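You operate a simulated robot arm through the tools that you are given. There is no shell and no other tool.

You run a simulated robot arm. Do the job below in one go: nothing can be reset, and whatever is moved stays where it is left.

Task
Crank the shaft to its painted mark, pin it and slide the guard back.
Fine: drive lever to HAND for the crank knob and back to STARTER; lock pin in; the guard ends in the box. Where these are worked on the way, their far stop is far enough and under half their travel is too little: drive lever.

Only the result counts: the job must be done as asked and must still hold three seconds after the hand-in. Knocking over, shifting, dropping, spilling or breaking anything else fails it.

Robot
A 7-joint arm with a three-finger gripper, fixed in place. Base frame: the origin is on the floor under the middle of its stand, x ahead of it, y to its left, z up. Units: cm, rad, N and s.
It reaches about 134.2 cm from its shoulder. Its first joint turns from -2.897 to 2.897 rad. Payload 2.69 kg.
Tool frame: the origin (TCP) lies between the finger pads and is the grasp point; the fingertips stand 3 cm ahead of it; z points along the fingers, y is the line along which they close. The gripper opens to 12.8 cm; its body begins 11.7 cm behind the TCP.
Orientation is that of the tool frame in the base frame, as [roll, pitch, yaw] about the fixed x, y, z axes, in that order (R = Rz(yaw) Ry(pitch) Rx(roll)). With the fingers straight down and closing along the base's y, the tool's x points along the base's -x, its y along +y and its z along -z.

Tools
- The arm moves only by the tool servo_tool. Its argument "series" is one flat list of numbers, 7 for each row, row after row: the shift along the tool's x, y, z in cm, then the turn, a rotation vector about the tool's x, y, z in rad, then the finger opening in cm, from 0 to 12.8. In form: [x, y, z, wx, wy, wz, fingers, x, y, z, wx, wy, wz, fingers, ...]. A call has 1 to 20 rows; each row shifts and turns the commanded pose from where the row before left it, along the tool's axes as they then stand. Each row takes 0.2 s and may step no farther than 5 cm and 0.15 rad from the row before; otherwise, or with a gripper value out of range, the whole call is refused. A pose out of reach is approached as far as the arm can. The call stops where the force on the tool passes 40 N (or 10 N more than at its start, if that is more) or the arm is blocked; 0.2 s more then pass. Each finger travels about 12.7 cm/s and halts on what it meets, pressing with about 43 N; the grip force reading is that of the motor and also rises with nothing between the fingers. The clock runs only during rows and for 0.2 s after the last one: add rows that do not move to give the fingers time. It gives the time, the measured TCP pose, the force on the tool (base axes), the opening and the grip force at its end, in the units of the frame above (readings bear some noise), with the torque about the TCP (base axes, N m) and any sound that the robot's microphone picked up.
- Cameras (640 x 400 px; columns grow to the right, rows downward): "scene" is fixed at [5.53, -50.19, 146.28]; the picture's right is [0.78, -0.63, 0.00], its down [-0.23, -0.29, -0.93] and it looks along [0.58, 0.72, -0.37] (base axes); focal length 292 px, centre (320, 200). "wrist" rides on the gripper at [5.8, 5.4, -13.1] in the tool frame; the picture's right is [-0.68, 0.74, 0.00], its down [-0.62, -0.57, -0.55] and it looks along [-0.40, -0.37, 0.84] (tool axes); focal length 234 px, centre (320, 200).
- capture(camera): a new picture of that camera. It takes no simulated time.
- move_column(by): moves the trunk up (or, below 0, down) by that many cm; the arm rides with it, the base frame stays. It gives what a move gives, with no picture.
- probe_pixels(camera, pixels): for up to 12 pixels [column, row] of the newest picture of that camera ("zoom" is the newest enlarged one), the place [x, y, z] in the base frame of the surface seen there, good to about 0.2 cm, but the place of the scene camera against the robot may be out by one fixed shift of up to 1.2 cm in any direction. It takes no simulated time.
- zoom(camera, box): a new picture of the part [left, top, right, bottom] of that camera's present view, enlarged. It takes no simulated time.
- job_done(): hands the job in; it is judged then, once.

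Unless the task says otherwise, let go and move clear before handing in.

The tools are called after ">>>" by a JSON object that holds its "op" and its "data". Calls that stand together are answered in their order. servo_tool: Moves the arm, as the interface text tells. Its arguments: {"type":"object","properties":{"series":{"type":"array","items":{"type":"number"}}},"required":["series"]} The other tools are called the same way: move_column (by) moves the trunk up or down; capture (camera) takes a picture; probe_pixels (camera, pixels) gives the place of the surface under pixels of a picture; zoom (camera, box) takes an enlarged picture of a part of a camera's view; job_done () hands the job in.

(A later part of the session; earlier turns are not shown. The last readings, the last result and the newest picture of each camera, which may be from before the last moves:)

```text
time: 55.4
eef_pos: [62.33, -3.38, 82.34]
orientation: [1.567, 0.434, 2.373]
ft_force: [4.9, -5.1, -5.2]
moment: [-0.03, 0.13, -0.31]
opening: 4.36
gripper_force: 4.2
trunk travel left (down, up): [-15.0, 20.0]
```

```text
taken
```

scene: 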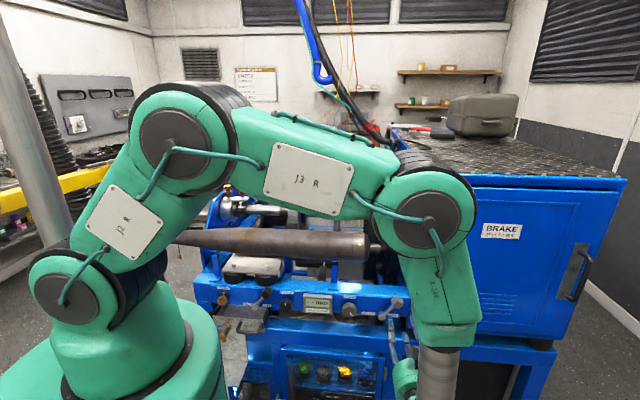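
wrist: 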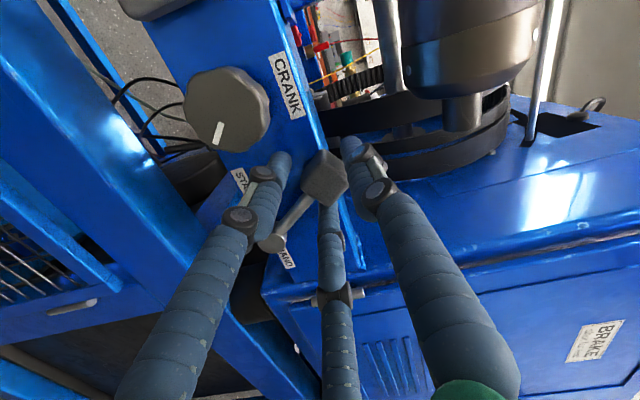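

The knob is back at U≈46.8 (its original STARTER position). I'll press a little further to confirm the stop.

>>> {"op": "servo_tool", "data": {"series": [0.3, 0.05, 0, 0, 0, -0.03, 3.8, 0.3, 0.05, 0, 0, 0, -0.03, 3.8]}}

>>> {"op": "capture", "data": {"camera": "wrist"}}

>>> {"op": "zoom", "data": {"camera": "wrist", "box": [200, 120, 400, 270]}}

```text
time: 56.0
eef_pos: [61.99, -3.08, 82.06]
orientation: [1.566, 0.491, 2.372]
ft_force: [16.4, -15.0, -12.8]
moment: [0.06, 0.52, -0.63]
opening: 5.33
gripper_force: 11.5
trunk travel left (down, up): [-15.0, 20.0]
```

```text
taken
```

wrist: 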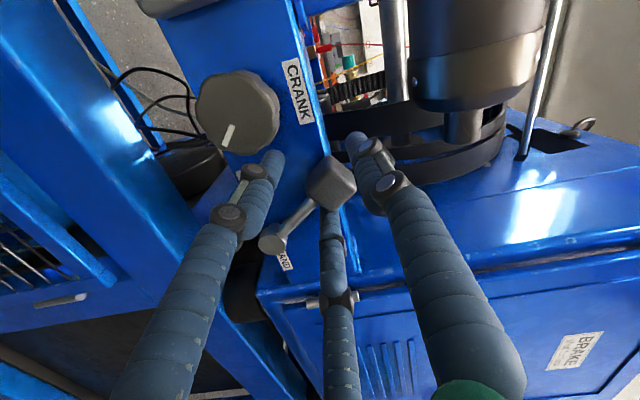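

```text
2.67 times, centred on (300, 195) of wrist
```

zoom: 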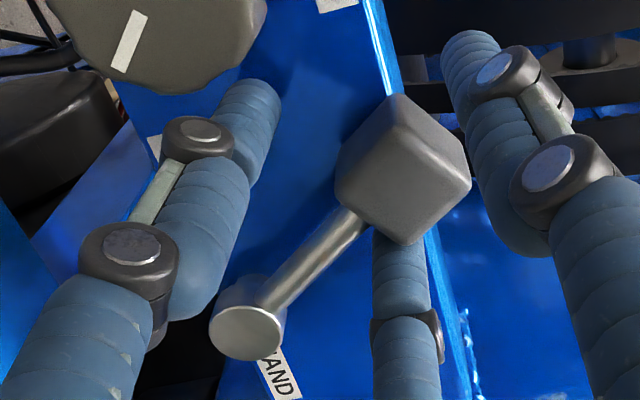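

The reaction rose to ~25 N to the right: the lever is against its STARTER stop. I'll ease off, open, and back out.

>>> {"op": "servo_tool", "data": {"series": [-0.4, -0.1, 0, 0, 0, 0, 5.5, 0, 0, 0, 0, 0, 0, 5.8, 0, 0, -1.5, 0, 0, 0, 5.8, 0, 0, -3, 0, 0, 0, 5.8, 0, 0, -4, 0, 0, 0, 5.8, 0, 0, -4, 0, 0, 0, 4]}}

>>> {"op": "capture", "data": {"camera": "wrist"}}

>>> {"op": "capture", "data": {"camera": "scene"}}

```text
time: 57.4
eef_pos: [53.52, -12.21, 82.18]
orientation: [1.564, 0.49, 2.373]
ft_force: [-0.8, -0.1, 0.1]
moment: [0.03, -0.02, 0.03]
opening: 4.01
gripper_force: 0.1
trunk travel left (down, up): [-15.0, 20.0]
```

```text
taken
```

wrist: 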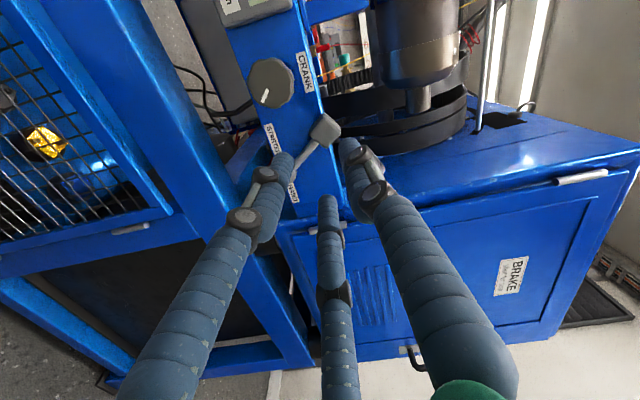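

```text
taken
```

scene: 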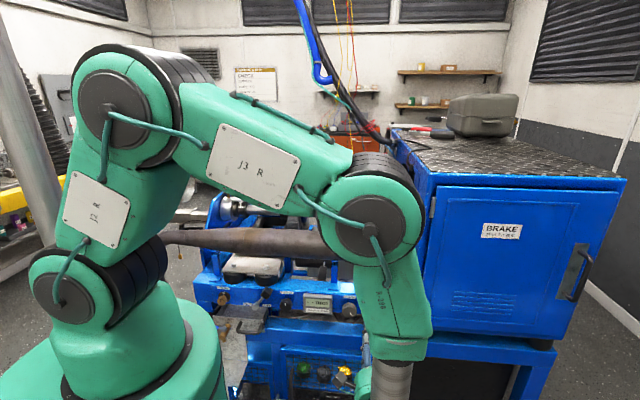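

The lever is released at STARTER. I'll rise to z≈128 clear of the panel and then verify the lever and collar.

>>> {"op": "servo_tool", "data": {"series": [-2.05, 3.85, 0, 0, 0, 0, 2, -2.05, 3.85, 0, 0, 0, 0, 0, -2.05, 3.85, 0, 0, 0, 0, 0, -2.05, 3.85, 0, 0, 0, 0, 0, -2.05, 3.85, 0, 0, 0, 0, 0, -2.05, 3.85, 0, 0, 0, 0, 0, -2.05, 3.85, 0, 0, 0, 0, 0, -2.05, 3.85, 0, 0, 0, 0, 0, -2.05, 3.85, 0, 0, 0, 0, 0, -2.05, 3.85, 0, 0, 0, 0, 0, -2.05, 3.85, 0, 0, 0, 0, 0]}}

>>> {"op": "capture", "data": {"camera": "scene"}}

>>> {"op": "capture", "data": {"camera": "wrist"}}

```text
time: 59.8
eef_pos: [53.4, -12.13, 130.46]
orientation: [1.564, 0.491, 2.375]
ft_force: [0.0, -0.7, 0.6]
moment: [-0.01, 0.01, 0.04]
opening: 0.2
gripper_force: 31.6
trunk travel left (down, up): [-15.0, 20.0]
```

```text
taken
```

scene: 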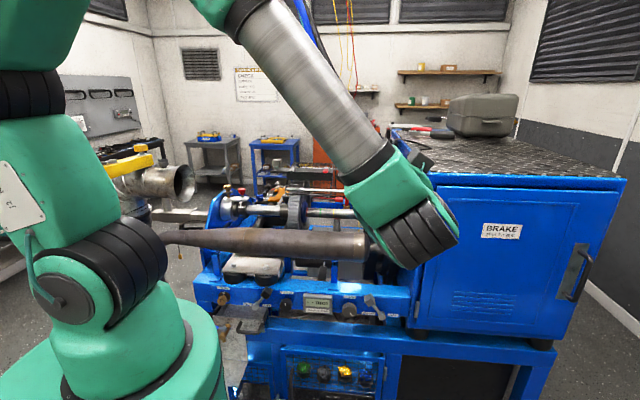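

```text
taken
```

wrist: 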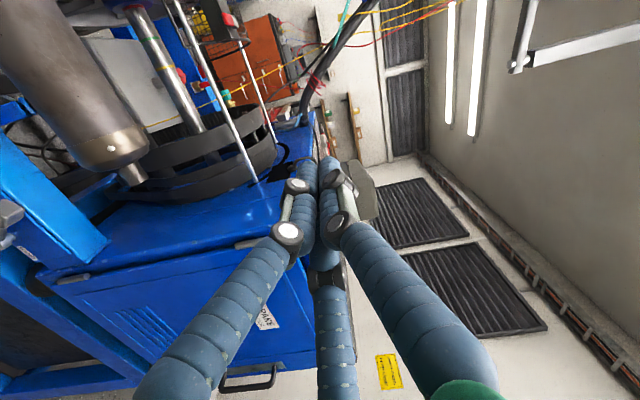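

The arm is clear; I'll zoom on the lever/crank panel and on the collar to verify both states.

>>> {"op": "zoom", "data": {"camera": "scene", "box": [330, 280, 410, 335]}}

>>> {"op": "zoom", "data": {"camera": "scene", "box": [215, 180, 275, 220]}}

>>> {"op": "zoom", "data": {"camera": "scene", "box": [300, 130, 370, 180]}}

```text
7.27 times, centred on (370, 308) of scene
```

zoom: 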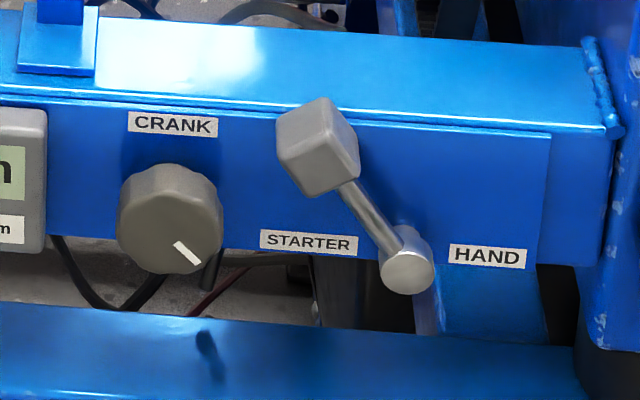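

```text
10.00 times, centred on (245, 200) of scene
```

zoom: 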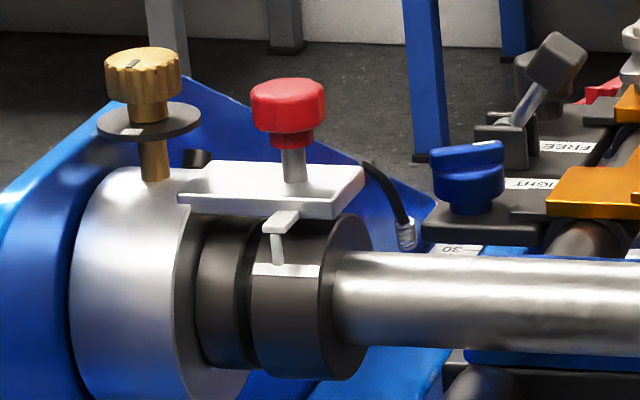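

```text
8.00 times, centred on (335, 155) of scene
```

zoom: 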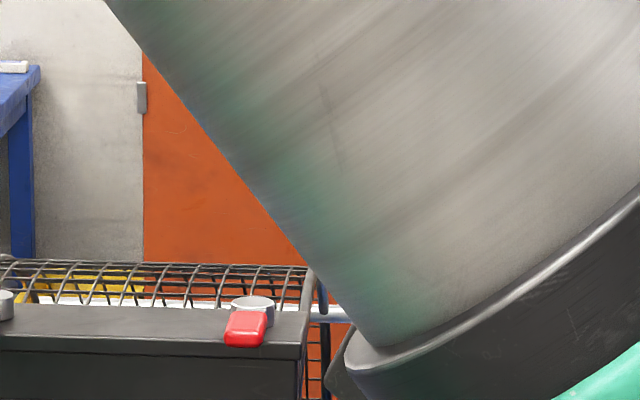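

Lever at STARTER and stripe under the pointer are confirmed. Before moving over to the pin I'll probe the hanging hoses to keep clear of them.

>>> {"op": "probe_pixels", "data": {"camera": "wrist", "pixels": [[343, 15], [330, 60], [380, 22], [410, 12], [300, 55], [250, 82], [215, 95], [160, 120], [310, 100], [280, 65]]}}

>>> {"op": "zoom", "data": {"camera": "scene", "box": [290, 0, 410, 80]}}

>>> {"op": "probe_pixels", "data": {"camera": "zoom", "pixels": [[50, 10], [60, 20], [252, 60], [240, 60], [320, 80], [330, 120], [380, 250], [265, 30], [350, 200]]}}

```text
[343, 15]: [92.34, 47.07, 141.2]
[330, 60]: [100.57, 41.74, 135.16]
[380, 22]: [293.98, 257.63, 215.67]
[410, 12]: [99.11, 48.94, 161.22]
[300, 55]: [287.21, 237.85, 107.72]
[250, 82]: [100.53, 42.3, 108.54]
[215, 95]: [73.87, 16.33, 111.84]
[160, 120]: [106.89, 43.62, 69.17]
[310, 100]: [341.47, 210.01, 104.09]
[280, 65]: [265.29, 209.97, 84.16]
```

```text
5.00 times, centred on (350, 40) of scene
```

zoom: 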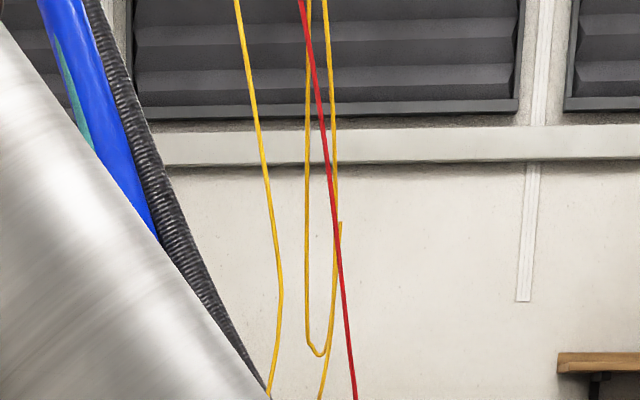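

```text
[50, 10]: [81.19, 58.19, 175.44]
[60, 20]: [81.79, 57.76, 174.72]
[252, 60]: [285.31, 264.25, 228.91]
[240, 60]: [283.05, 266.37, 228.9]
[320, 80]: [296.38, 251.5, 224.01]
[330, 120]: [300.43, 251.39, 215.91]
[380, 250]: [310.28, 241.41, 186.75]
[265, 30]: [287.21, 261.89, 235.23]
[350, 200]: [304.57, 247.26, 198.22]
```

Hoses hang at D≥98, well behind my path. I'll turn the tool to point straight down here.

>>> {"op": "servo_tool", "data": {"series": [0, 0, 0, 0.126, 0.0671, 0, 0, 0, 0, 0, 0.126, 0.0671, 0, 0, 0, 0, 0, 0.126, 0.0671, 0, 0, 0, 0, 0, 0.126, 0.0671, 0, 0, 0, 0, 0, 0.126, 0.0671, 0, 0, 0, 0, 0, 0.126, 0.0671, 0, 0, 0, 0, 0, 0.126, 0.0671, 0, 0, 0, 0, 0, 0.126, 0.0671, 0, 0, 0, 0, 0, 0.126, 0.0671, 0, 0, 0, 0, 0, 0.126, 0.0671, 0, 0, 0, 0, 0, 0.126, 0.0671, 0, 0, 0, 0, 0, 0, 0, 0, 0]}}

>>> {"op": "capture", "data": {"camera": "scene"}}

```text
time: 62.4
eef_pos: [53.24, -12.27, 130.11]
orientation: [3.14, 0.007, 2.866]
ft_force: [1.5, -0.2, 0.0]
moment: [-0.02, 0.08, 0.02]
opening: 0.2
gripper_force: 31.8
trunk travel left (down, up): [-15.0, 20.0]
```

```text
taken
```

scene: 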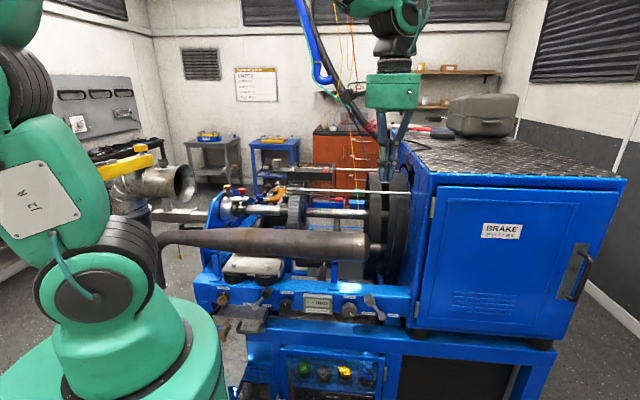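

Tool is vertical at z=130. I'll travel over to above the pin (51.2, 58.8), keeping the fingertips at z≈127 above the guard handle.

>>> {"op": "servo_tool", "data": {"series": [1.42, 4.52, 0, 0, 0, 0, 0, 1.42, 4.52, 0, 0, 0, 0, 0, 1.42, 4.52, 0, 0, 0, 0, 0, 1.42, 4.52, 0, 0, 0, 0, 0, 1.42, 4.52, 0, 0, 0, 0, 0, 1.42, 4.52, 0, 0, 0, 0, 0, 1.42, 4.52, 0, 0, 0, 0, 0, 1.42, 4.52, 0, 0, 0, 0, 0, 1.42, 4.52, 0, 0, 0, 0, 0, 1.42, 4.52, 0, 0, 0, 0, 0, 1.42, 4.52, 0, 0, 0, 0, 0, 1.42, 4.52, 0, 0, 0, 0, 0, 1.42, 4.52, 0, 0, 0, 0, 0, 1.42, 4.52, 0, 0, 0, 0, 0, 1.42, 4.52, 0, 0, 0, 0, 0, 0, 0, 0, 0, 0, 0, 0]}}

>>> {"op": "capture", "data": {"camera": "wrist"}}

>>> {"op": "capture", "data": {"camera": "scene"}}

```text
time: 65.8
eef_pos: [51.33, 58.85, 130.06]
orientation: [3.137, 0.007, 2.867]
ft_force: [-0.3, 1.4, -1.2]
moment: [-0.04, -0.01, 0.02]
opening: 0.22
gripper_force: 31.6
trunk travel left (down, up): [-15.0, 20.0]
```

```text
taken
```

wrist: 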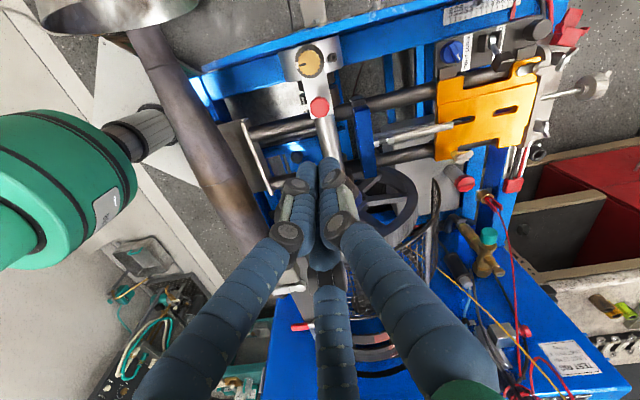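

```text
taken
```

scene: 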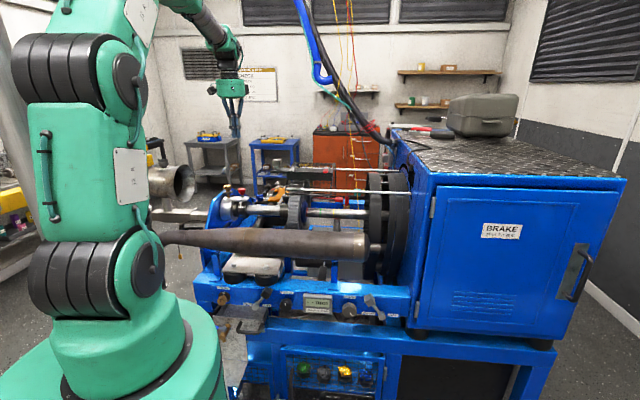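

The red pin knob appears at wrist px (320,106). I'll probe it for exact centring.

>>> {"op": "zoom", "data": {"camera": "wrist", "box": [270, 40, 390, 140]}}

>>> {"op": "probe_pixels", "data": {"camera": "wrist", "pixels": [[320, 105], [312, 104], [328, 106], [320, 98], [320, 111], [308, 62], [323, 125], [319, 103]]}}

```text
4.00 times, centred on (330, 90) of wrist
```

zoom: 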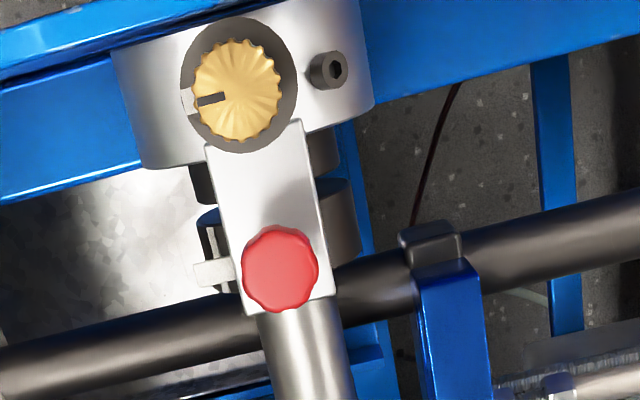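

```text
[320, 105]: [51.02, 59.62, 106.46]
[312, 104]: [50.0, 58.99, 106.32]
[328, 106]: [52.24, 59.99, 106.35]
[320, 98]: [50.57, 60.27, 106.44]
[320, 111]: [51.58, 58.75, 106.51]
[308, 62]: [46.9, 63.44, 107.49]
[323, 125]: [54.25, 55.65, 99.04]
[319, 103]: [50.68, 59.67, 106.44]
```

Pin centre ≈ (51.2, 59.25), top z≈106.5. I'll centre and descend to just above it.

>>> {"op": "servo_tool", "data": {"series": [0.23, 0.35, 3, 0, 0, 0, 0, 0, 0, 4, 0, 0, 0, 0, 0, 0, 4, 0, 0, 0, 0, 0, 0, 4, 0, 0, 0, 0, 0, 0, 3.5, 0, 0, 0, 0, 0, 0, 1, 0, 0, 0, 0, 0, 0, 0, 0, 0, 0, 0]}}

>>> {"op": "capture", "data": {"camera": "wrist"}}

>>> {"op": "zoom", "data": {"camera": "scene", "box": [215, 170, 275, 220]}}

```text
time: 67.4
eef_pos: [51.3, 59.15, 110.85]
orientation: [3.138, 0.004, 2.865]
ft_force: [0.0, -0.3, 0.4]
moment: [-0.01, 0.02, 0.0]
opening: 0.19
gripper_force: 32.1
trunk travel left (down, up): [-15.0, 20.0]
```

```text
taken
```

wrist: 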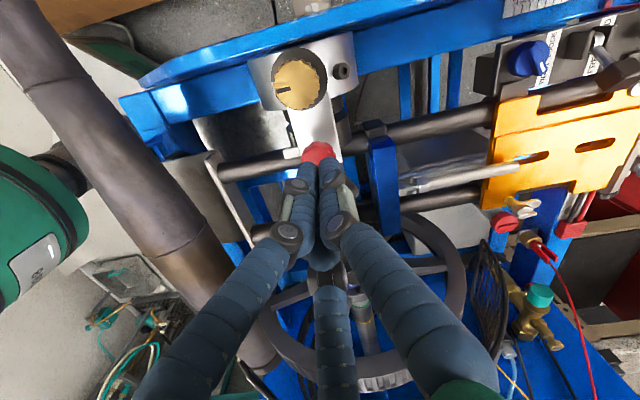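

```text
8.00 times, centred on (245, 195) of scene
```

zoom: 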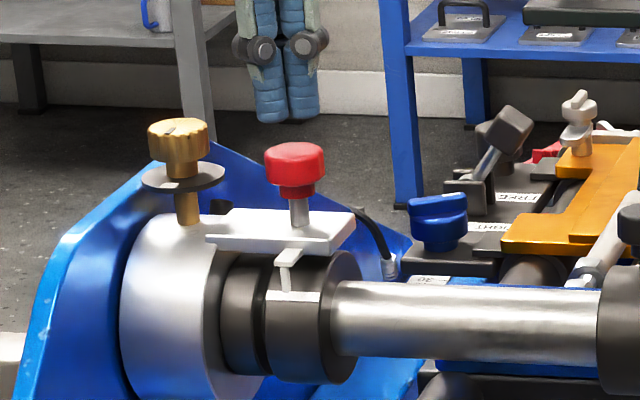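

Fingertips are about 1.3 cm above the pin and slightly left of its centre. I'll nudge over and press down slowly, letting the force limit stop me.

>>> {"op": "servo_tool", "data": {"series": [-0.23, -0.1, 0.4, 0, 0, 0, 0, 0, 0, 0.4, 0, 0, 0, 0, 0, 0, 0.4, 0, 0, 0, 0, 0, 0, 0.4, 0, 0, 0, 0, 0, 0, 0.4, 0, 0, 0, 0, 0, 0, 0.4, 0, 0, 0, 0, 0, 0, 0.4, 0, 0, 0, 0]}}

>>> {"op": "zoom", "data": {"camera": "scene", "box": [215, 170, 275, 220]}}

```text
time: 69.2
eef_pos: [51.44, 59.2, 108.72]
orientation: [3.128, 0.011, 2.867]
ft_force: [0.0, -1.6, 12.9]
moment: [-0.08, 0.18, 0.02]
opening: 0.2
gripper_force: 31.4
trunk travel left (down, up): [-15.0, 20.0]
stopped in row 7: the force on the tool passed its limit at 42 N (the readings are from after the stop); the commanded pose is now the measured one
```

```text
8.00 times, centred on (245, 195) of scene
```

zoom: 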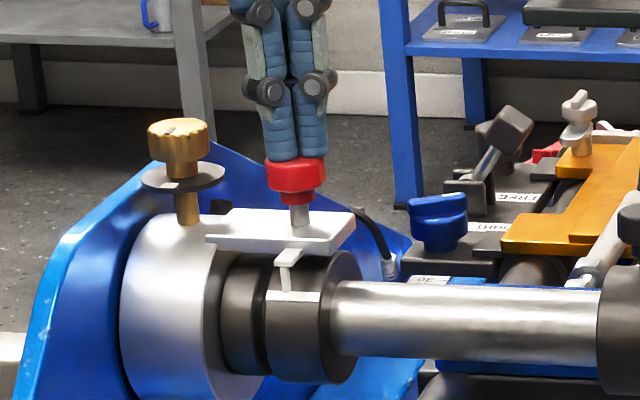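

The pin went down about 0.7 cm then resisted at 42 N. I'll press once more gently to see if it yields further.

>>> {"op": "servo_tool", "data": {"series": [0, 0, 0.3, 0, 0, 0, 0, 0, 0, 0.3, 0, 0, 0, 0, 0, 0, 0.3, 0, 0, 0, 0]}}

>>> {"op": "zoom", "data": {"camera": "scene", "box": [228, 184, 268, 222]}}

```text
time: 69.7
eef_pos: [51.66, 59.36, 108.79]
orientation: [3.123, 0.013, 2.866]
ft_force: [-2.3, -1.9, 14.6]
moment: [-0.17, 0.19, 0.08]
opening: 0.18
gripper_force: 31.1
trunk travel left (down, up): [-15.0, 20.0]
stopped in row 2: the force on the tool passed its limit at 44 N (the readings are from after the stop); the commanded pose is now the measured one
```

```text
10.53 times, centred on (248, 203) of scene
```

zoom: 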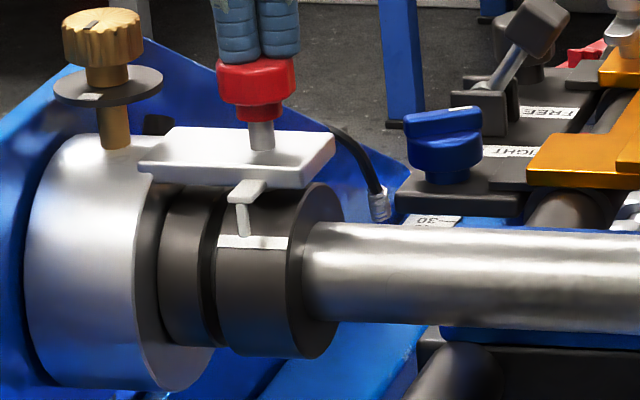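

The pin moved only ~0.4 cm. I'll try a slower, steadier press to distinguish a blocked pin from plain damping.

>>> {"op": "servo_tool", "data": {"series": [0, 0, 0.08, 0, 0, 0, 0, 0, 0, 0.08, 0, 0, 0, 0, 0, 0, 0.08, 0, 0, 0, 0, 0, 0, 0.08, 0, 0, 0, 0, 0, 0, 0.08, 0, 0, 0, 0, 0, 0, 0.08, 0, 0, 0, 0, 0, 0, 0.08, 0, 0, 0, 0, 0, 0, 0.08, 0, 0, 0, 0]}}

>>> {"op": "zoom", "data": {"camera": "scene", "box": [228, 184, 268, 222]}}

```text
time: 70.5
eef_pos: [51.7, 59.55, 108.8]
orientation: [3.118, 0.014, 2.865]
ft_force: [-0.4, -0.5, 13.3]
moment: [-0.09, 0.15, -0.05]
opening: 0.2
gripper_force: 31.9
trunk travel left (down, up): [-15.0, 20.0]
stopped in row 4: the force on the tool passed its limit at 41 N (the readings are from after the stop); the commanded pose is now the measured one
```

```text
10.53 times, centred on (248, 203) of scene
```

zoom: 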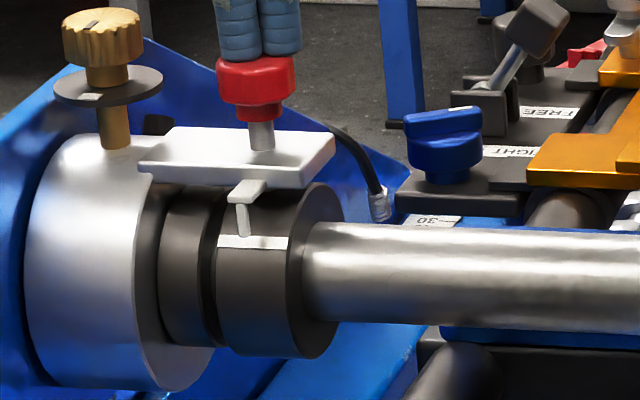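

The pin is hard-blocked after a fraction of its stem. I'll lift off 2 cm and see whether it springs back and how much stem remains.

>>> {"op": "servo_tool", "data": {"series": [0, 0, -1, 0, 0, 0, 0, 0, 0, -2, 0, 0, 0, 0, 0, 0, -3, 0, 0, 0, 0, 0, 0, 0, 0, 0, 0, 0]}}

>>> {"op": "zoom", "data": {"camera": "scene", "box": [228, 184, 268, 222]}}

>>> {"op": "capture", "data": {"camera": "wrist"}}

```text
time: 71.5
eef_pos: [51.6, 59.45, 114.62]
orientation: [3.123, 0.013, 2.866]
ft_force: [-0.3, 0.2, -0.4]
moment: [0.01, -0.03, 0.03]
opening: 0.2
gripper_force: 31.3
trunk travel left (down, up): [-15.0, 20.0]
```

```text
10.53 times, centred on (248, 203) of scene
```

zoom: 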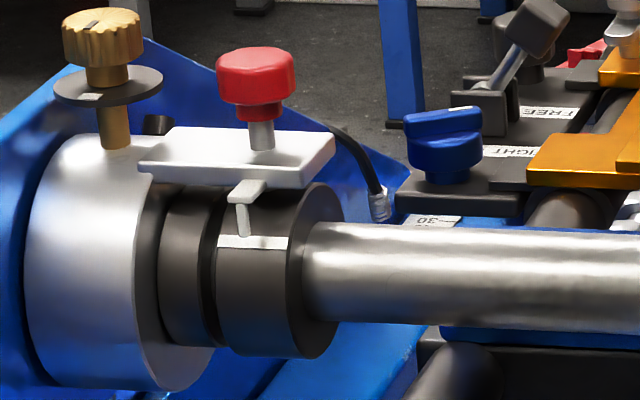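

```text
taken
```

wrist: 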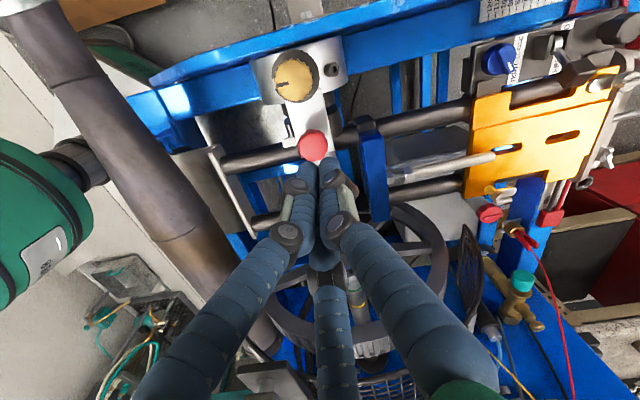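

By silhouette geometry the stripe is at ≈40.7° and the pointer tip ≈41–42°, with its tab body reaching up to ~45°; so the shaft is probably a few degrees short for the pin's hole. I'll retract and go back to turn the crank slightly further.

>>> {"op": "servo_tool", "data": {"series": [0, 0, -4, 0, 0, 0, 0, 0, 0, -4, 0, 0, 0, 0, 0, 0, -4, 0, 0, 0, 0, 0, 0, -3.4, 0, 0, 0, 0, -1.42, -4.52, 0, 0, 0, 0, 0, -1.42, -4.52, 0, 0, 0, 0, 0, -1.42, -4.52, 0, 0, 0, 0, 0, -1.42, -4.52, 0, 0, 0, 0, 0, -1.42, -4.52, 0, 0, 0, 0, 0, -1.42, -4.52, 0, 0, 0, 0, 0, -1.42, -4.52, 0, 0, 0, 0, 0, -1.42, -4.52, 0, 0, 0, 0, 0, -1.42, -4.52, 0, 0, 0, 0, 0, -1.42, -4.52, 0, 0, 0, 0, 0, -1.42, -4.52, 0, 0, 0, 0, 0, -1.42, -4.52, 0, 0, 0, 0, 0, -1.42, -4.52, 0, 0, 0, 0, 0, -1.42, -4.52, 0, 0, 0, 0, 0, -1.42, -4.52, 0, 0, 0, 0, 0]}}

>>> {"op": "zoom", "data": {"camera": "scene", "box": [236, 184, 254, 196]}}

>>> {"op": "zoom", "data": {"camera": "scene", "box": [236, 198, 254, 219]}}

```text
time: 75.5
eef_pos: [53.59, -11.99, 129.0]
orientation: [3.123, 0.011, 2.864]
ft_force: [-0.1, 0.5, 0.5]
moment: [-0.03, -0.05, -0.01]
opening: 0.22
gripper_force: 31.8
trunk travel left (down, up): [-15.0, 20.0]
```

```text
16.00 times, centred on (245, 190) of scene
```

zoom: 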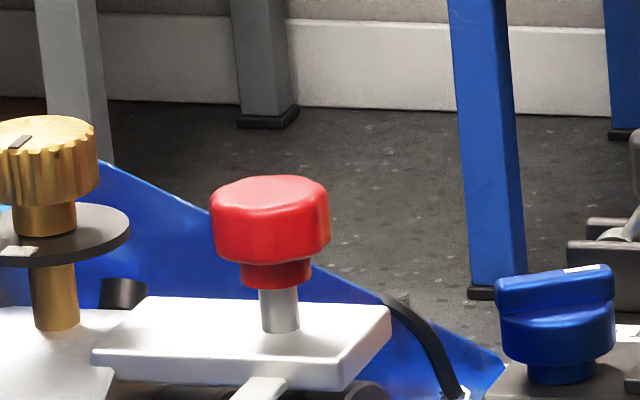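

```text
16.00 times, centred on (245, 208) of scene
```

zoom: 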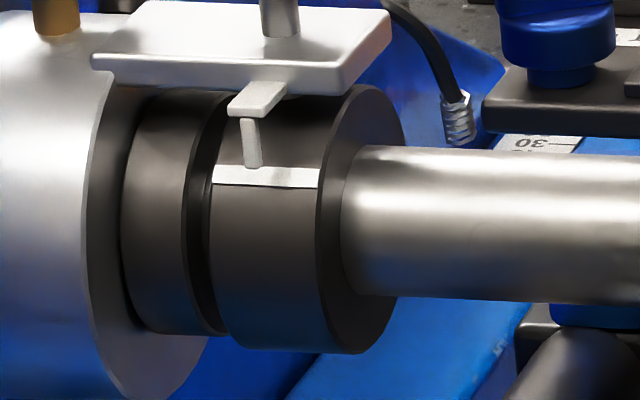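

Pin knob still shows ~1.2 cm of stem. I'll turn the tool horizontal again and come down in front of the lever.

>>> {"op": "servo_tool", "data": {"series": [0, 0, 0, -0.1251, -0.0687, 0, 0, 0, 0, 0, -0.1251, -0.0687, 0, 0, 0, 0, 0, -0.1251, -0.0687, 0, 0, 0, 0, 0, -0.1251, -0.0687, 0, 0, 0, 0, 0, -0.1251, -0.0687, 0, 0, 0, 0, 0, -0.1251, -0.0687, 0, 0, 0, 0, 0, -0.1251, -0.0687, 0, 0, 0, 0, 0, -0.1251, -0.0687, 0, 0, 0, 0, 0, -0.1251, -0.0687, 0, 0, 0, 0, 0, -0.1251, -0.0687, 0, 0, 0, 0, 0, -0.1251, -0.0687, 0, 2, 0, 0, 0, 0, 0, 0, 4]}}

>>> {"op": "servo_tool", "data": {"series": [2.05, -3.85, 0, 0, 0, 0, 5.8, 2.05, -3.85, 0, 0, 0, 0, 5.8, 2.05, -3.85, 0, 0, 0, 0, 5.8, 2.05, -3.85, 0, 0, 0, 0, 5.8, 2.05, -3.85, 0, 0, 0, 0, 5.8, 2.05, -3.85, 0, 0, 0, 0, 5.8, 2.05, -3.85, 0, 0, 0, 0, 5.8, 2.05, -3.85, 0, 0, 0, 0, 5.8, 2.05, -3.85, 0, 0, 0, 0, 5.8, 2.05, -3.85, 0, 0, 0, 0, 5.8, 1.03, -1.93, 0, 0, 0, 0, 5.8, 0, 0, 0, 0, 0, 0, 5.8]}}

>>> {"op": "capture", "data": {"camera": "wrist"}}

```text
time: 78.1
eef_pos: [53.56, -11.92, 128.8]
orientation: [1.544, 0.505, 2.351]
ft_force: [0.1, 0.1, 0.2]
moment: [0.02, 0.0, 0.09]
opening: 4.02
gripper_force: 0.2
trunk travel left (down, up): [-15.0, 20.0]
```

```text
time: 80.7
eef_pos: [54.71, -11.82, 83.06]
orientation: [1.545, 0.505, 2.35]
ft_force: [0.3, -0.1, -0.2]
moment: [-0.02, 0.0, 0.02]
opening: 5.81
gripper_force: 0.0
trunk travel left (down, up): [-15.0, 20.0]
```

```text
taken
```

wrist: 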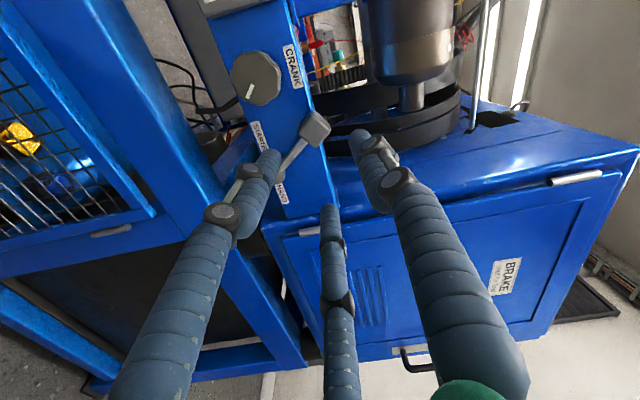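

Lever knob is ahead at wrist px (313,130). I'll shift 0.5 cm left, advance around it and grip.

>>> {"op": "servo_tool", "data": {"series": [0.57, -0.05, 1, 0, 0, 0, 5.8, 0, 0, 3, 0, 0, 0, 5.8, 0, 0, 3, 0, 0, 0, 5.8, 0, 0, 3, 0, 0, 0, 5.8, 0, 0, 1.5, 0, 0, 0, 5.8, 0, 0, 0, 0, 0, 0, 4, 0, 0, 0, 0, 0, 0, 3, 0, 0, 0, 0, 0, 0, 2.5, 0, 0, 0, 0, 0, 0, 2.5]}}

>>> {"op": "capture", "data": {"camera": "wrist"}}

```text
time: 82.7
eef_pos: [62.49, -3.36, 83.17]
orientation: [1.546, 0.507, 2.349]
ft_force: [15.4, -7.8, 10.6]
moment: [-0.09, -0.33, -0.45]
opening: 3.66
gripper_force: 8.5
trunk travel left (down, up): [-15.0, 20.0]
```

```text
taken
```

wrist: 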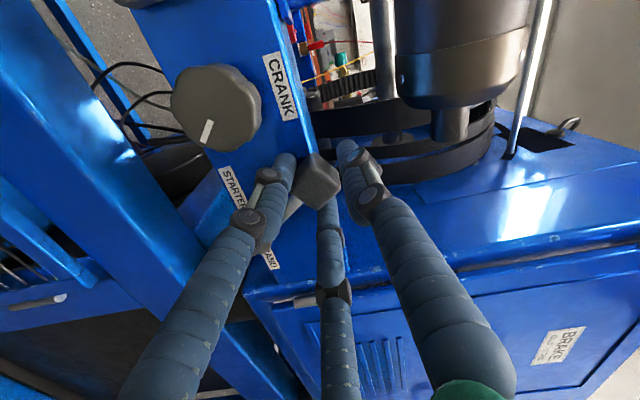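

Gripped again (opening 3.66). I'll swing the lever clockwise to HAND.

>>> {"op": "servo_tool", "data": {"series": [-0.94, 0.02, 0, 0, 0, 0.122, 2, -0.94, 0.02, 0, 0, 0, 0.122, 2, -0.94, 0.02, 0, 0, 0, 0.122, 2, -0.94, 0.02, 0, 0, 0, 0.122, 2, -0.94, 0.02, 0, 0, 0, 0.122, 2, -0.94, 0.02, 0, 0, 0, 0.122, 2, -0.94, 0.02, 0, 0, 0, 0.122, 2, -0.94, 0.02, 0, 0, 0, 0.122, 2, -0.94, 0.02, 0, 0, 0, 0.122, 2, -0.94, 0.02, 0, 0, 0, 0.122, 2]}}

>>> {"op": "capture", "data": {"camera": "wrist"}}

```text
time: 84.9
eef_pos: [68.32, -9.02, 82.68]
orientation: [1.542, -0.723, 2.382]
ft_force: [-21.7, 3.9, -3.4]
moment: [0.97, 0.62, 1.24]
opening: 3.5
gripper_force: 45.4
trunk travel left (down, up): [-15.0, 20.0]
```

```text
taken
```

wrist: 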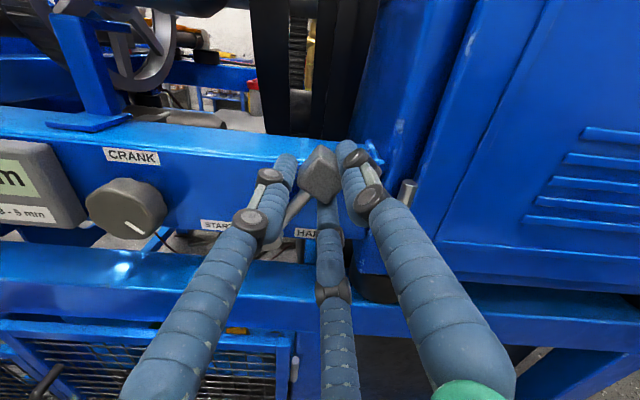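

The lever reached the HAND end (U≈55, reaction −18 N). I'll release and back out to stand off.

>>> {"op": "servo_tool", "data": {"series": [0, 0, 0, 0, 0, 0, 3.6, 0, 0, 0, 0, 0, 0, 5.6, 0, 0, 0, 0, 0, 0, 5.6, 0, 0, -2, 0, 0, 0, 5.6, 0, 0, -3.5, 0, 0, 0, 5.6, 0, 0, -3.5, 0, 0, 0, 5.8, 0, 0, 0, 0, 0, 0, 6]}}

>>> {"op": "capture", "data": {"camera": "wrist"}}

```text
time: 86.5
eef_pos: [62.37, -15.9, 82.59]
orientation: [1.54, -0.716, 2.384]
ft_force: [0.8, -0.4, -0.3]
moment: [0.02, 0.02, 0.02]
opening: 6.02
gripper_force: 0.0
trunk travel left (down, up): [-15.0, 20.0]
```

```text
taken
```

wrist: 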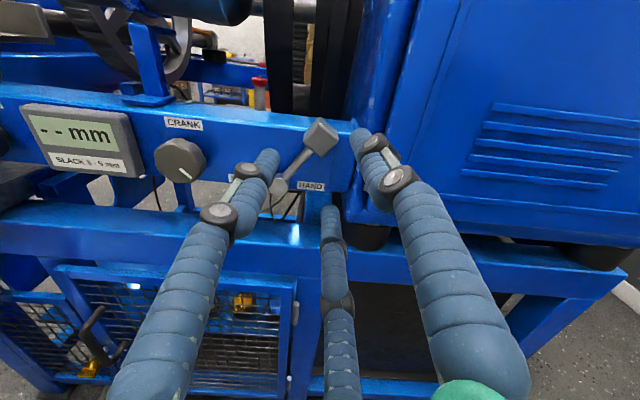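

Lever at HAND confirmed. I'll slide left to the crank knob, still standing off.

>>> {"op": "servo_tool", "data": {"series": [2.085, -3.24, 0, 0, 0, 0, 6, 2.085, -3.24, 0, 0, 0, 0, 6, 2.085, -3.24, 0, 0, 0, 0, 6, 2.085, -3.24, 0, 0, 0, 0, 6, 0, 0, 0, 0, 0, 0, 6]}}

>>> {"op": "zoom", "data": {"camera": "wrist", "box": [230, 110, 430, 235]}}

```text
time: 87.7
eef_pos: [51.64, -5.16, 78.25]
orientation: [1.541, -0.714, 2.382]
ft_force: [0.3, -0.3, -0.4]
moment: [0.0, -0.04, -0.05]
opening: 6.01
gripper_force: 0.0
trunk travel left (down, up): [-15.0, 20.0]
```

```text
3.20 times, centred on (330, 172) of wrist
```

zoom: 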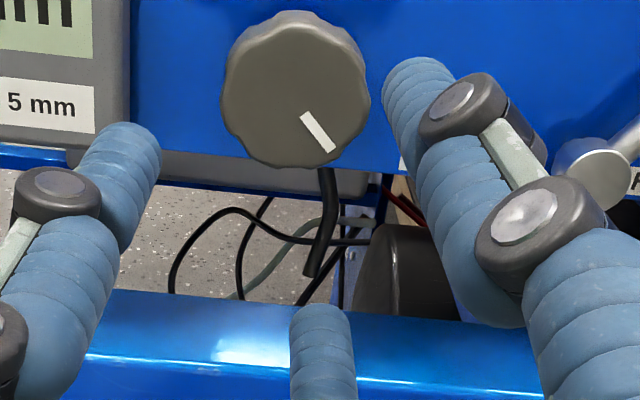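

I'll nudge right 0.35, advance 9.1 cm onto the knob, grip it, and turn a further 0.22 rad clockwise.

>>> {"op": "servo_tool", "data": {"series": [-0.26, 0.23, 2, 0, 0, 0, 6, 0, 0, 3, 0, 0, 0, 6, 0, 0, 3, 0, 0, 0, 6, 0, 0, 1.1, 0, 0, 0, 6, 0, 0, 0, 0, 0, 0, 4.8, 0, 0, 0, 0, 0, 0, 3.5, 0, 0, 0, 0, 0, 0, 2.5, 0, 0, 0, 0, 0, 0, 2]}}

>>> {"op": "capture", "data": {"camera": "wrist"}}

>>> {"op": "zoom", "data": {"camera": "scene", "box": [236, 198, 254, 219]}}

```text
time: 89.5
eef_pos: [58.34, 1.16, 78.64]
orientation: [1.543, -0.717, 2.384]
ft_force: [-13.9, 24.3, 2.7]
moment: [0.12, -0.07, 0.52]
opening: 4.74
gripper_force: 20.7
trunk travel left (down, up): [-15.0, 20.0]
```

```text
taken
```

wrist: 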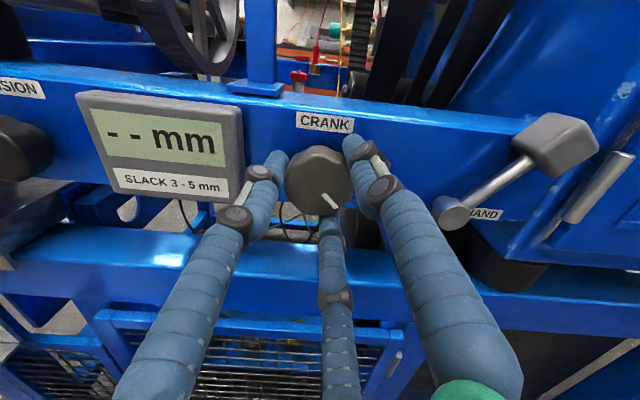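

```text
16.00 times, centred on (245, 208) of scene
```

zoom: 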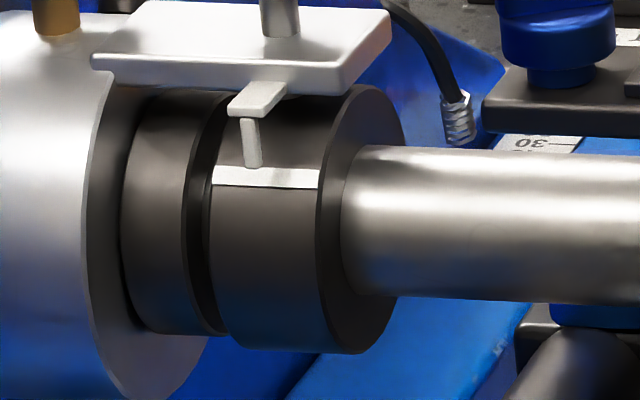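

Side load −27 N along u; I'll shift 0.25 cm left while turning the knob 0.22 rad clockwise in small steps.

>>> {"op": "servo_tool", "data": {"series": [0.19, -0.165, 0, 0, 0, 0, 2, 0, 0, 0, 0, 0, 0.055, 2, 0, 0, 0, 0, 0, 0.055, 2, 0, 0, 0, 0, 0, 0.055, 2, 0, 0, 0, 0, 0, 0.055, 2, 0, 0, 0, 0, 0, 0, 2]}}

>>> {"op": "zoom", "data": {"camera": "scene", "box": [236, 198, 254, 219]}}

>>> {"op": "capture", "data": {"camera": "wrist"}}

```text
time: 90.9
eef_pos: [58.45, 1.23, 78.56]
orientation: [1.535, -0.937, 2.391]
ft_force: [-17.6, -9.5, -23.5]
moment: [-0.5, 0.49, 0.19]
opening: 4.73
gripper_force: 20.6
trunk travel left (down, up): [-15.0, 20.0]
```

```text
16.00 times, centred on (245, 208) of scene
```

zoom: 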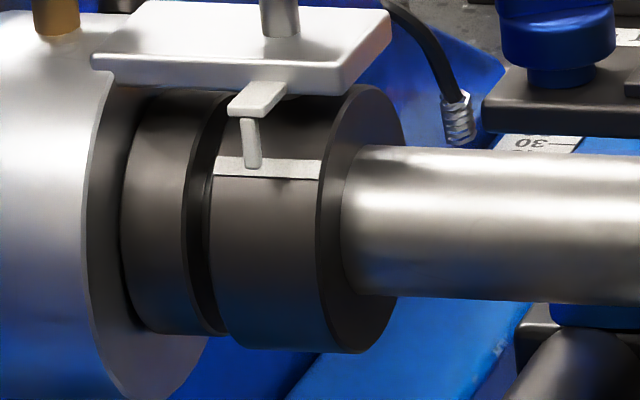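

```text
taken
```

wrist: 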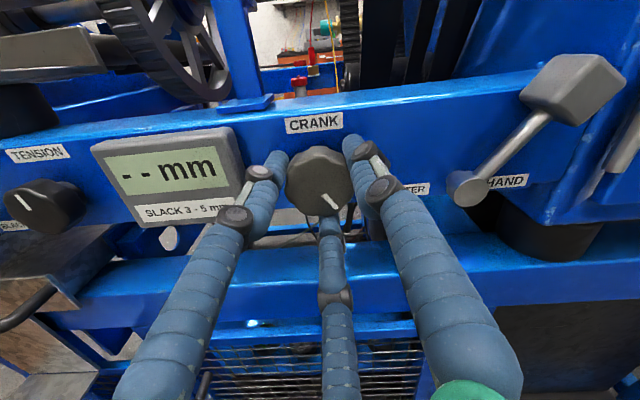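

The stripe is now at ≈44.4°, with the pointer's end right over its middle in the scene view. I'll release, back off and roll back, then go and test the pin (lever left at HAND for now).

>>> {"op": "servo_tool", "data": {"series": [0, 0, 0, 0, 0, 0, 5, 0, 0, 0, 0, 0, 0, 6, 0, 0, -2, 0, 0, 0, 6, 0, 0, -3.5, 0, 0, 0, 6, 0, 0, -4.5, 0, 0, 0, 4, 0, 0, 0, 0, 0, -0.14, 2, 0, 0, 0, 0, 0, -0.14, 0, 0, 0, 0, 0, 0, -0.14, 0, 0, 0, 0, 0, 0, -0.14, 0, 0, 0, 0, 0, 0, -0.14, 0, 0, 0, 0, 0, 0, -0.14, 0, 0, 0, 0, 0, 0, -0.14, 0, 0, 0, 0, 0, 0, -0.14, 0, 0, 0, 0, 0, 0, -0.14, 0, 0, 0, 0, 0, 0, -0.14, 0, 0, 0, 0, 0, 0, 0, 0]}}

>>> {"op": "zoom", "data": {"camera": "scene", "box": [236, 198, 254, 219]}}

```text
time: 94.3
eef_pos: [51.21, -5.89, 78.27]
orientation: [1.547, 0.465, 2.352]
ft_force: [-0.1, -0.5, -0.4]
moment: [-0.04, -0.02, -0.03]
opening: 0.23
gripper_force: 31.3
trunk travel left (down, up): [-15.0, 20.0]
```

```text
16.00 times, centred on (245, 208) of scene
```

zoom: 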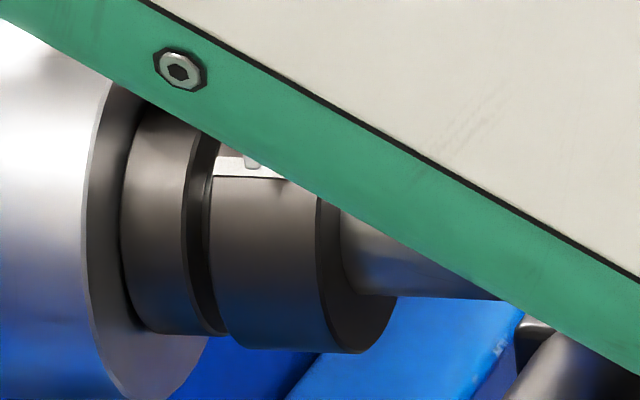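

Ascending to z≈129 and starting the turn to vertical.

>>> {"op": "servo_tool", "data": {"series": [-2.06, 4.11, 0, 0, 0, 0, 0, -2.06, 4.11, 0, 0, 0, 0, 0, -2.06, 4.11, 0, 0, 0, 0, 0, -2.06, 4.11, 0, 0, 0, 0, 0, -2.06, 4.11, 0, 0, 0, 0, 0, -2.06, 4.11, 0, 0, 0, 0, 0, -2.06, 4.11, 0, 0, 0, 0, 0, -2.06, 4.11, 0, 0, 0, 0, 0, -2.06, 4.11, 0, 0, 0, 0, 0, -2.06, 4.11, 0, 0, 0, 0, 0, -2.06, 4.11, 0, 0, 0, 0, 0]}}

>>> {"op": "servo_tool", "data": {"series": [0, 0, 0, 0.1294, 0.0649, 0, 0, 0, 0, 0, 0.1294, 0.0649, 0, 0, 0, 0, 0, 0.1294, 0.0649, 0, 0, 0, 0, 0, 0.1294, 0.0649, 0, 0, 0, 0, 0, 0.1294, 0.0649, 0, 0, 0, 0, 0, 0.1294, 0.0649, 0, 0, 0, 0, 0, 0.1294, 0.0649, 0, 0, 0, 0, 0, 0.1294, 0.0649, 0, 0, 0, 0, 0, 0.1294, 0.0649, 0, 0, 0, 0, 0, 0.1294, 0.0649, 0, 0, 0, 0, 0, 0.1294, 0.0649, 0, 0, 0, 0, 0, 0, 0, 0, 0]}}

>>> {"op": "zoom", "data": {"camera": "scene", "box": [236, 198, 254, 219]}}

```text
time: 96.7
eef_pos: [50.81, -6.75, 128.86]
orientation: [1.546, 0.463, 2.354]
ft_force: [0.6, -0.7, 0.1]
moment: [-0.01, 0.0, 0.05]
opening: 0.19
gripper_force: 31.6
trunk travel left (down, up): [-15.0, 20.0]
```

```text
time: 99.3
eef_pos: [50.52, -6.72, 128.96]
orientation: [-3.141, -0.001, 2.829]
ft_force: [1.6, -0.2, -0.7]
moment: [0.02, 0.03, -0.01]
opening: 0.22
gripper_force: 31.3
trunk travel left (down, up): [-15.0, 20.0]
```

```text
16.00 times, centred on (245, 208) of scene
```

zoom: 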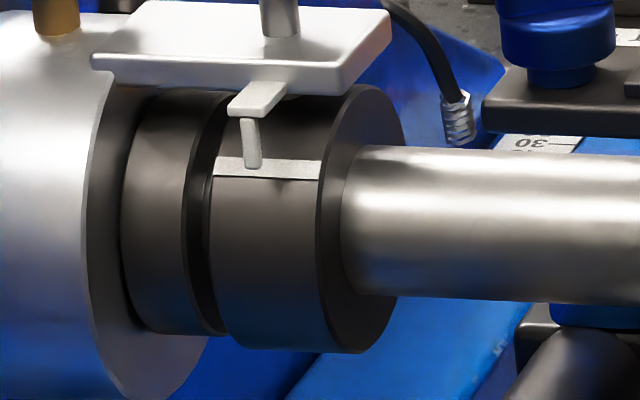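

Stripe steady; tool vertical. I'll travel over the pin again and come down to just above it.

>>> {"op": "servo_tool", "data": {"series": [1.386, 4.49, 0, 0, 0, 0, 0, 1.386, 4.49, 0, 0, 0, 0, 0, 1.386, 4.49, 0, 0, 0, 0, 0, 1.386, 4.49, 0, 0, 0, 0, 0, 1.386, 4.49, 0, 0, 0, 0, 0, 1.386, 4.49, 0, 0, 0, 0, 0, 1.386, 4.49, 0, 0, 0, 0, 0, 1.386, 4.49, 0, 0, 0, 0, 0, 1.386, 4.49, 0, 0, 0, 0, 0, 1.386, 4.49, 0, 0, 0, 0, 0, 1.386, 4.49, 0, 0, 0, 0, 0, 1.386, 4.49, 0, 0, 0, 0, 0, 1.386, 4.49, 0, 0, 0, 0, 0, 1.386, 4.49, 0, 0, 0, 0, 0, 0, 0, 4.4, 0, 0, 0, 0, 0, 0, 4.4, 0, 0, 0, 0, 0, 0, 4.4, 0, 0, 0, 0, 0, 0, 4, 0, 0, 0, 0, 0, 0, 0, 0, 0, 0, 0]}}

>>> {"op": "zoom", "data": {"camera": "scene", "box": [215, 170, 275, 220]}}

>>> {"op": "capture", "data": {"camera": "wrist"}}

```text
time: 103.3
eef_pos: [51.38, 59.33, 111.7]
orientation: [3.138, -0.002, 2.828]
ft_force: [0.4, 1.4, 0.5]
moment: [-0.04, -0.04, 0.02]
opening: 0.19
gripper_force: 31.1
trunk travel left (down, up): [-15.0, 20.0]
```

```text
8.00 times, centred on (245, 195) of scene
```

zoom: 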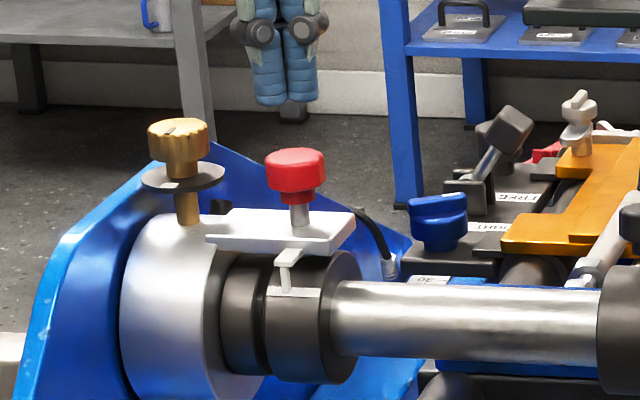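

```text
taken
```

wrist: 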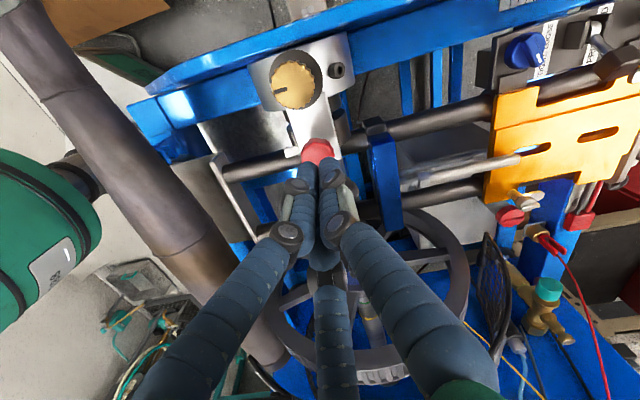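

Just above the pin; I'll nudge 0.35 cm right and press down slowly.

>>> {"op": "servo_tool", "data": {"series": [-0.32, -0.13, 0.5, 0, 0, 0, 0, 0, 0, 0.5, 0, 0, 0, 0, 0, 0, 0.5, 0, 0, 0, 0, 0, 0, 0.4, 0, 0, 0, 0, 0, 0, 0.25, 0, 0, 0, 0, 0, 0, 0.25, 0, 0, 0, 0, 0, 0, 0.25, 0, 0, 0, 0, 0, 0, 0.25, 0, 0, 0, 0, 0, 0, 0.25, 0, 0, 0, 0, 0, 0, 0.25, 0, 0, 0, 0, 0, 0, 0.25, 0, 0, 0, 0, 0, 0, 0.25, 0, 0, 0, 0]}}

>>> {"op": "zoom", "data": {"camera": "scene", "box": [228, 184, 268, 222]}}

```text
time: 105.9
eef_pos: [51.69, 59.01, 108.79]
orientation: [3.132, 0.001, 2.83]
ft_force: [-0.8, -0.6, 13.2]
moment: [-0.05, 0.14, 0.07]
opening: 0.23
gripper_force: 31.9
trunk travel left (down, up): [-15.0, 20.0]
stopped in row 12: the force on the tool passed its limit at 43 N (the readings are from after the stop); the commanded pose is now the measured one
```

```text
10.53 times, centred on (248, 203) of scene
```

zoom: 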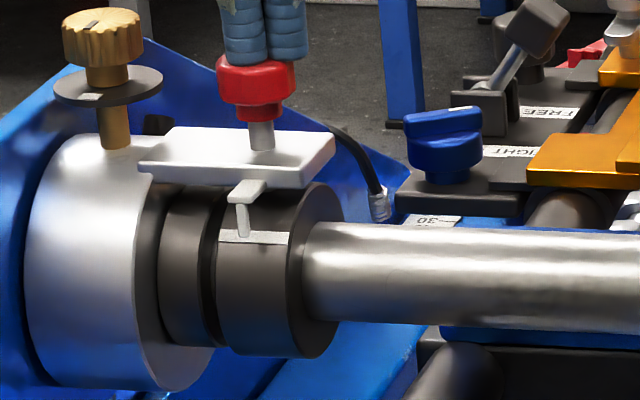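

The pin is blocked at exactly the same height as before (TCP z 108.79). I'll lift off and inspect the pin, plate and collar closely before deciding.

>>> {"op": "servo_tool", "data": {"series": [0, 0, -2, 0, 0, 0, 0, 0, 0, -4, 0, 0, 0, 0, 0, 0, -4, 0, 0, 0, 0, 0, 0, -4, 0, 0, 0, 0, 0, 0, -4, 0, 0, 0, 0, 0, 0, 0, 0, 0, 0, 0]}}

>>> {"op": "capture", "data": {"camera": "wrist"}}

>>> {"op": "zoom", "data": {"camera": "wrist", "box": [280, 70, 360, 140]}}

>>> {"op": "zoom", "data": {"camera": "scene", "box": [234, 184, 254, 200]}}

```text
time: 107.3
eef_pos: [51.64, 58.94, 126.73]
orientation: [3.135, 0.001, 2.83]
ft_force: [-0.2, -0.6, -0.1]
moment: [-0.03, -0.05, -0.02]
opening: 0.2
gripper_force: 31.1
trunk travel left (down, up): [-15.0, 20.0]
```

```text
taken
```

wrist: 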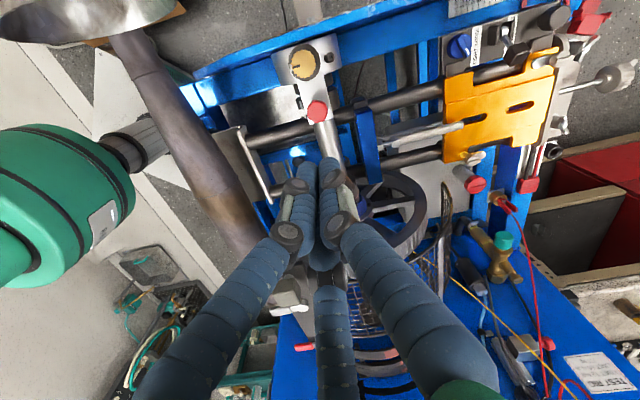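

```text
5.71 times, centred on (320, 105) of wrist
```

zoom: 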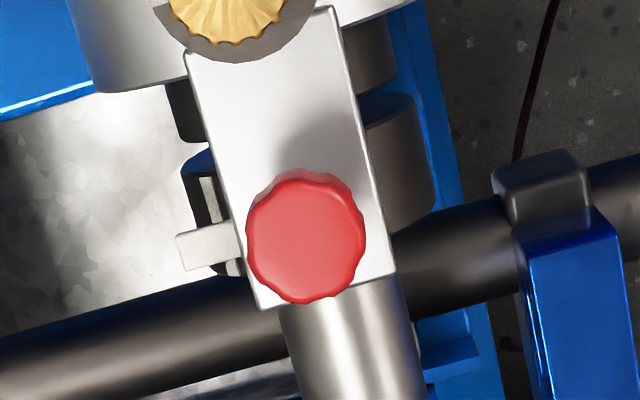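

```text
16.00 times, centred on (244, 192) of scene
```

zoom: 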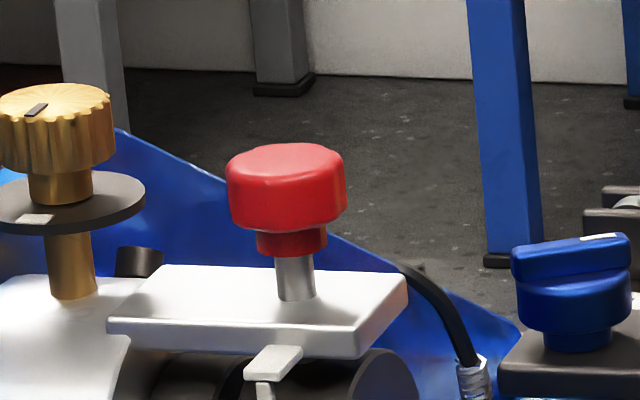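

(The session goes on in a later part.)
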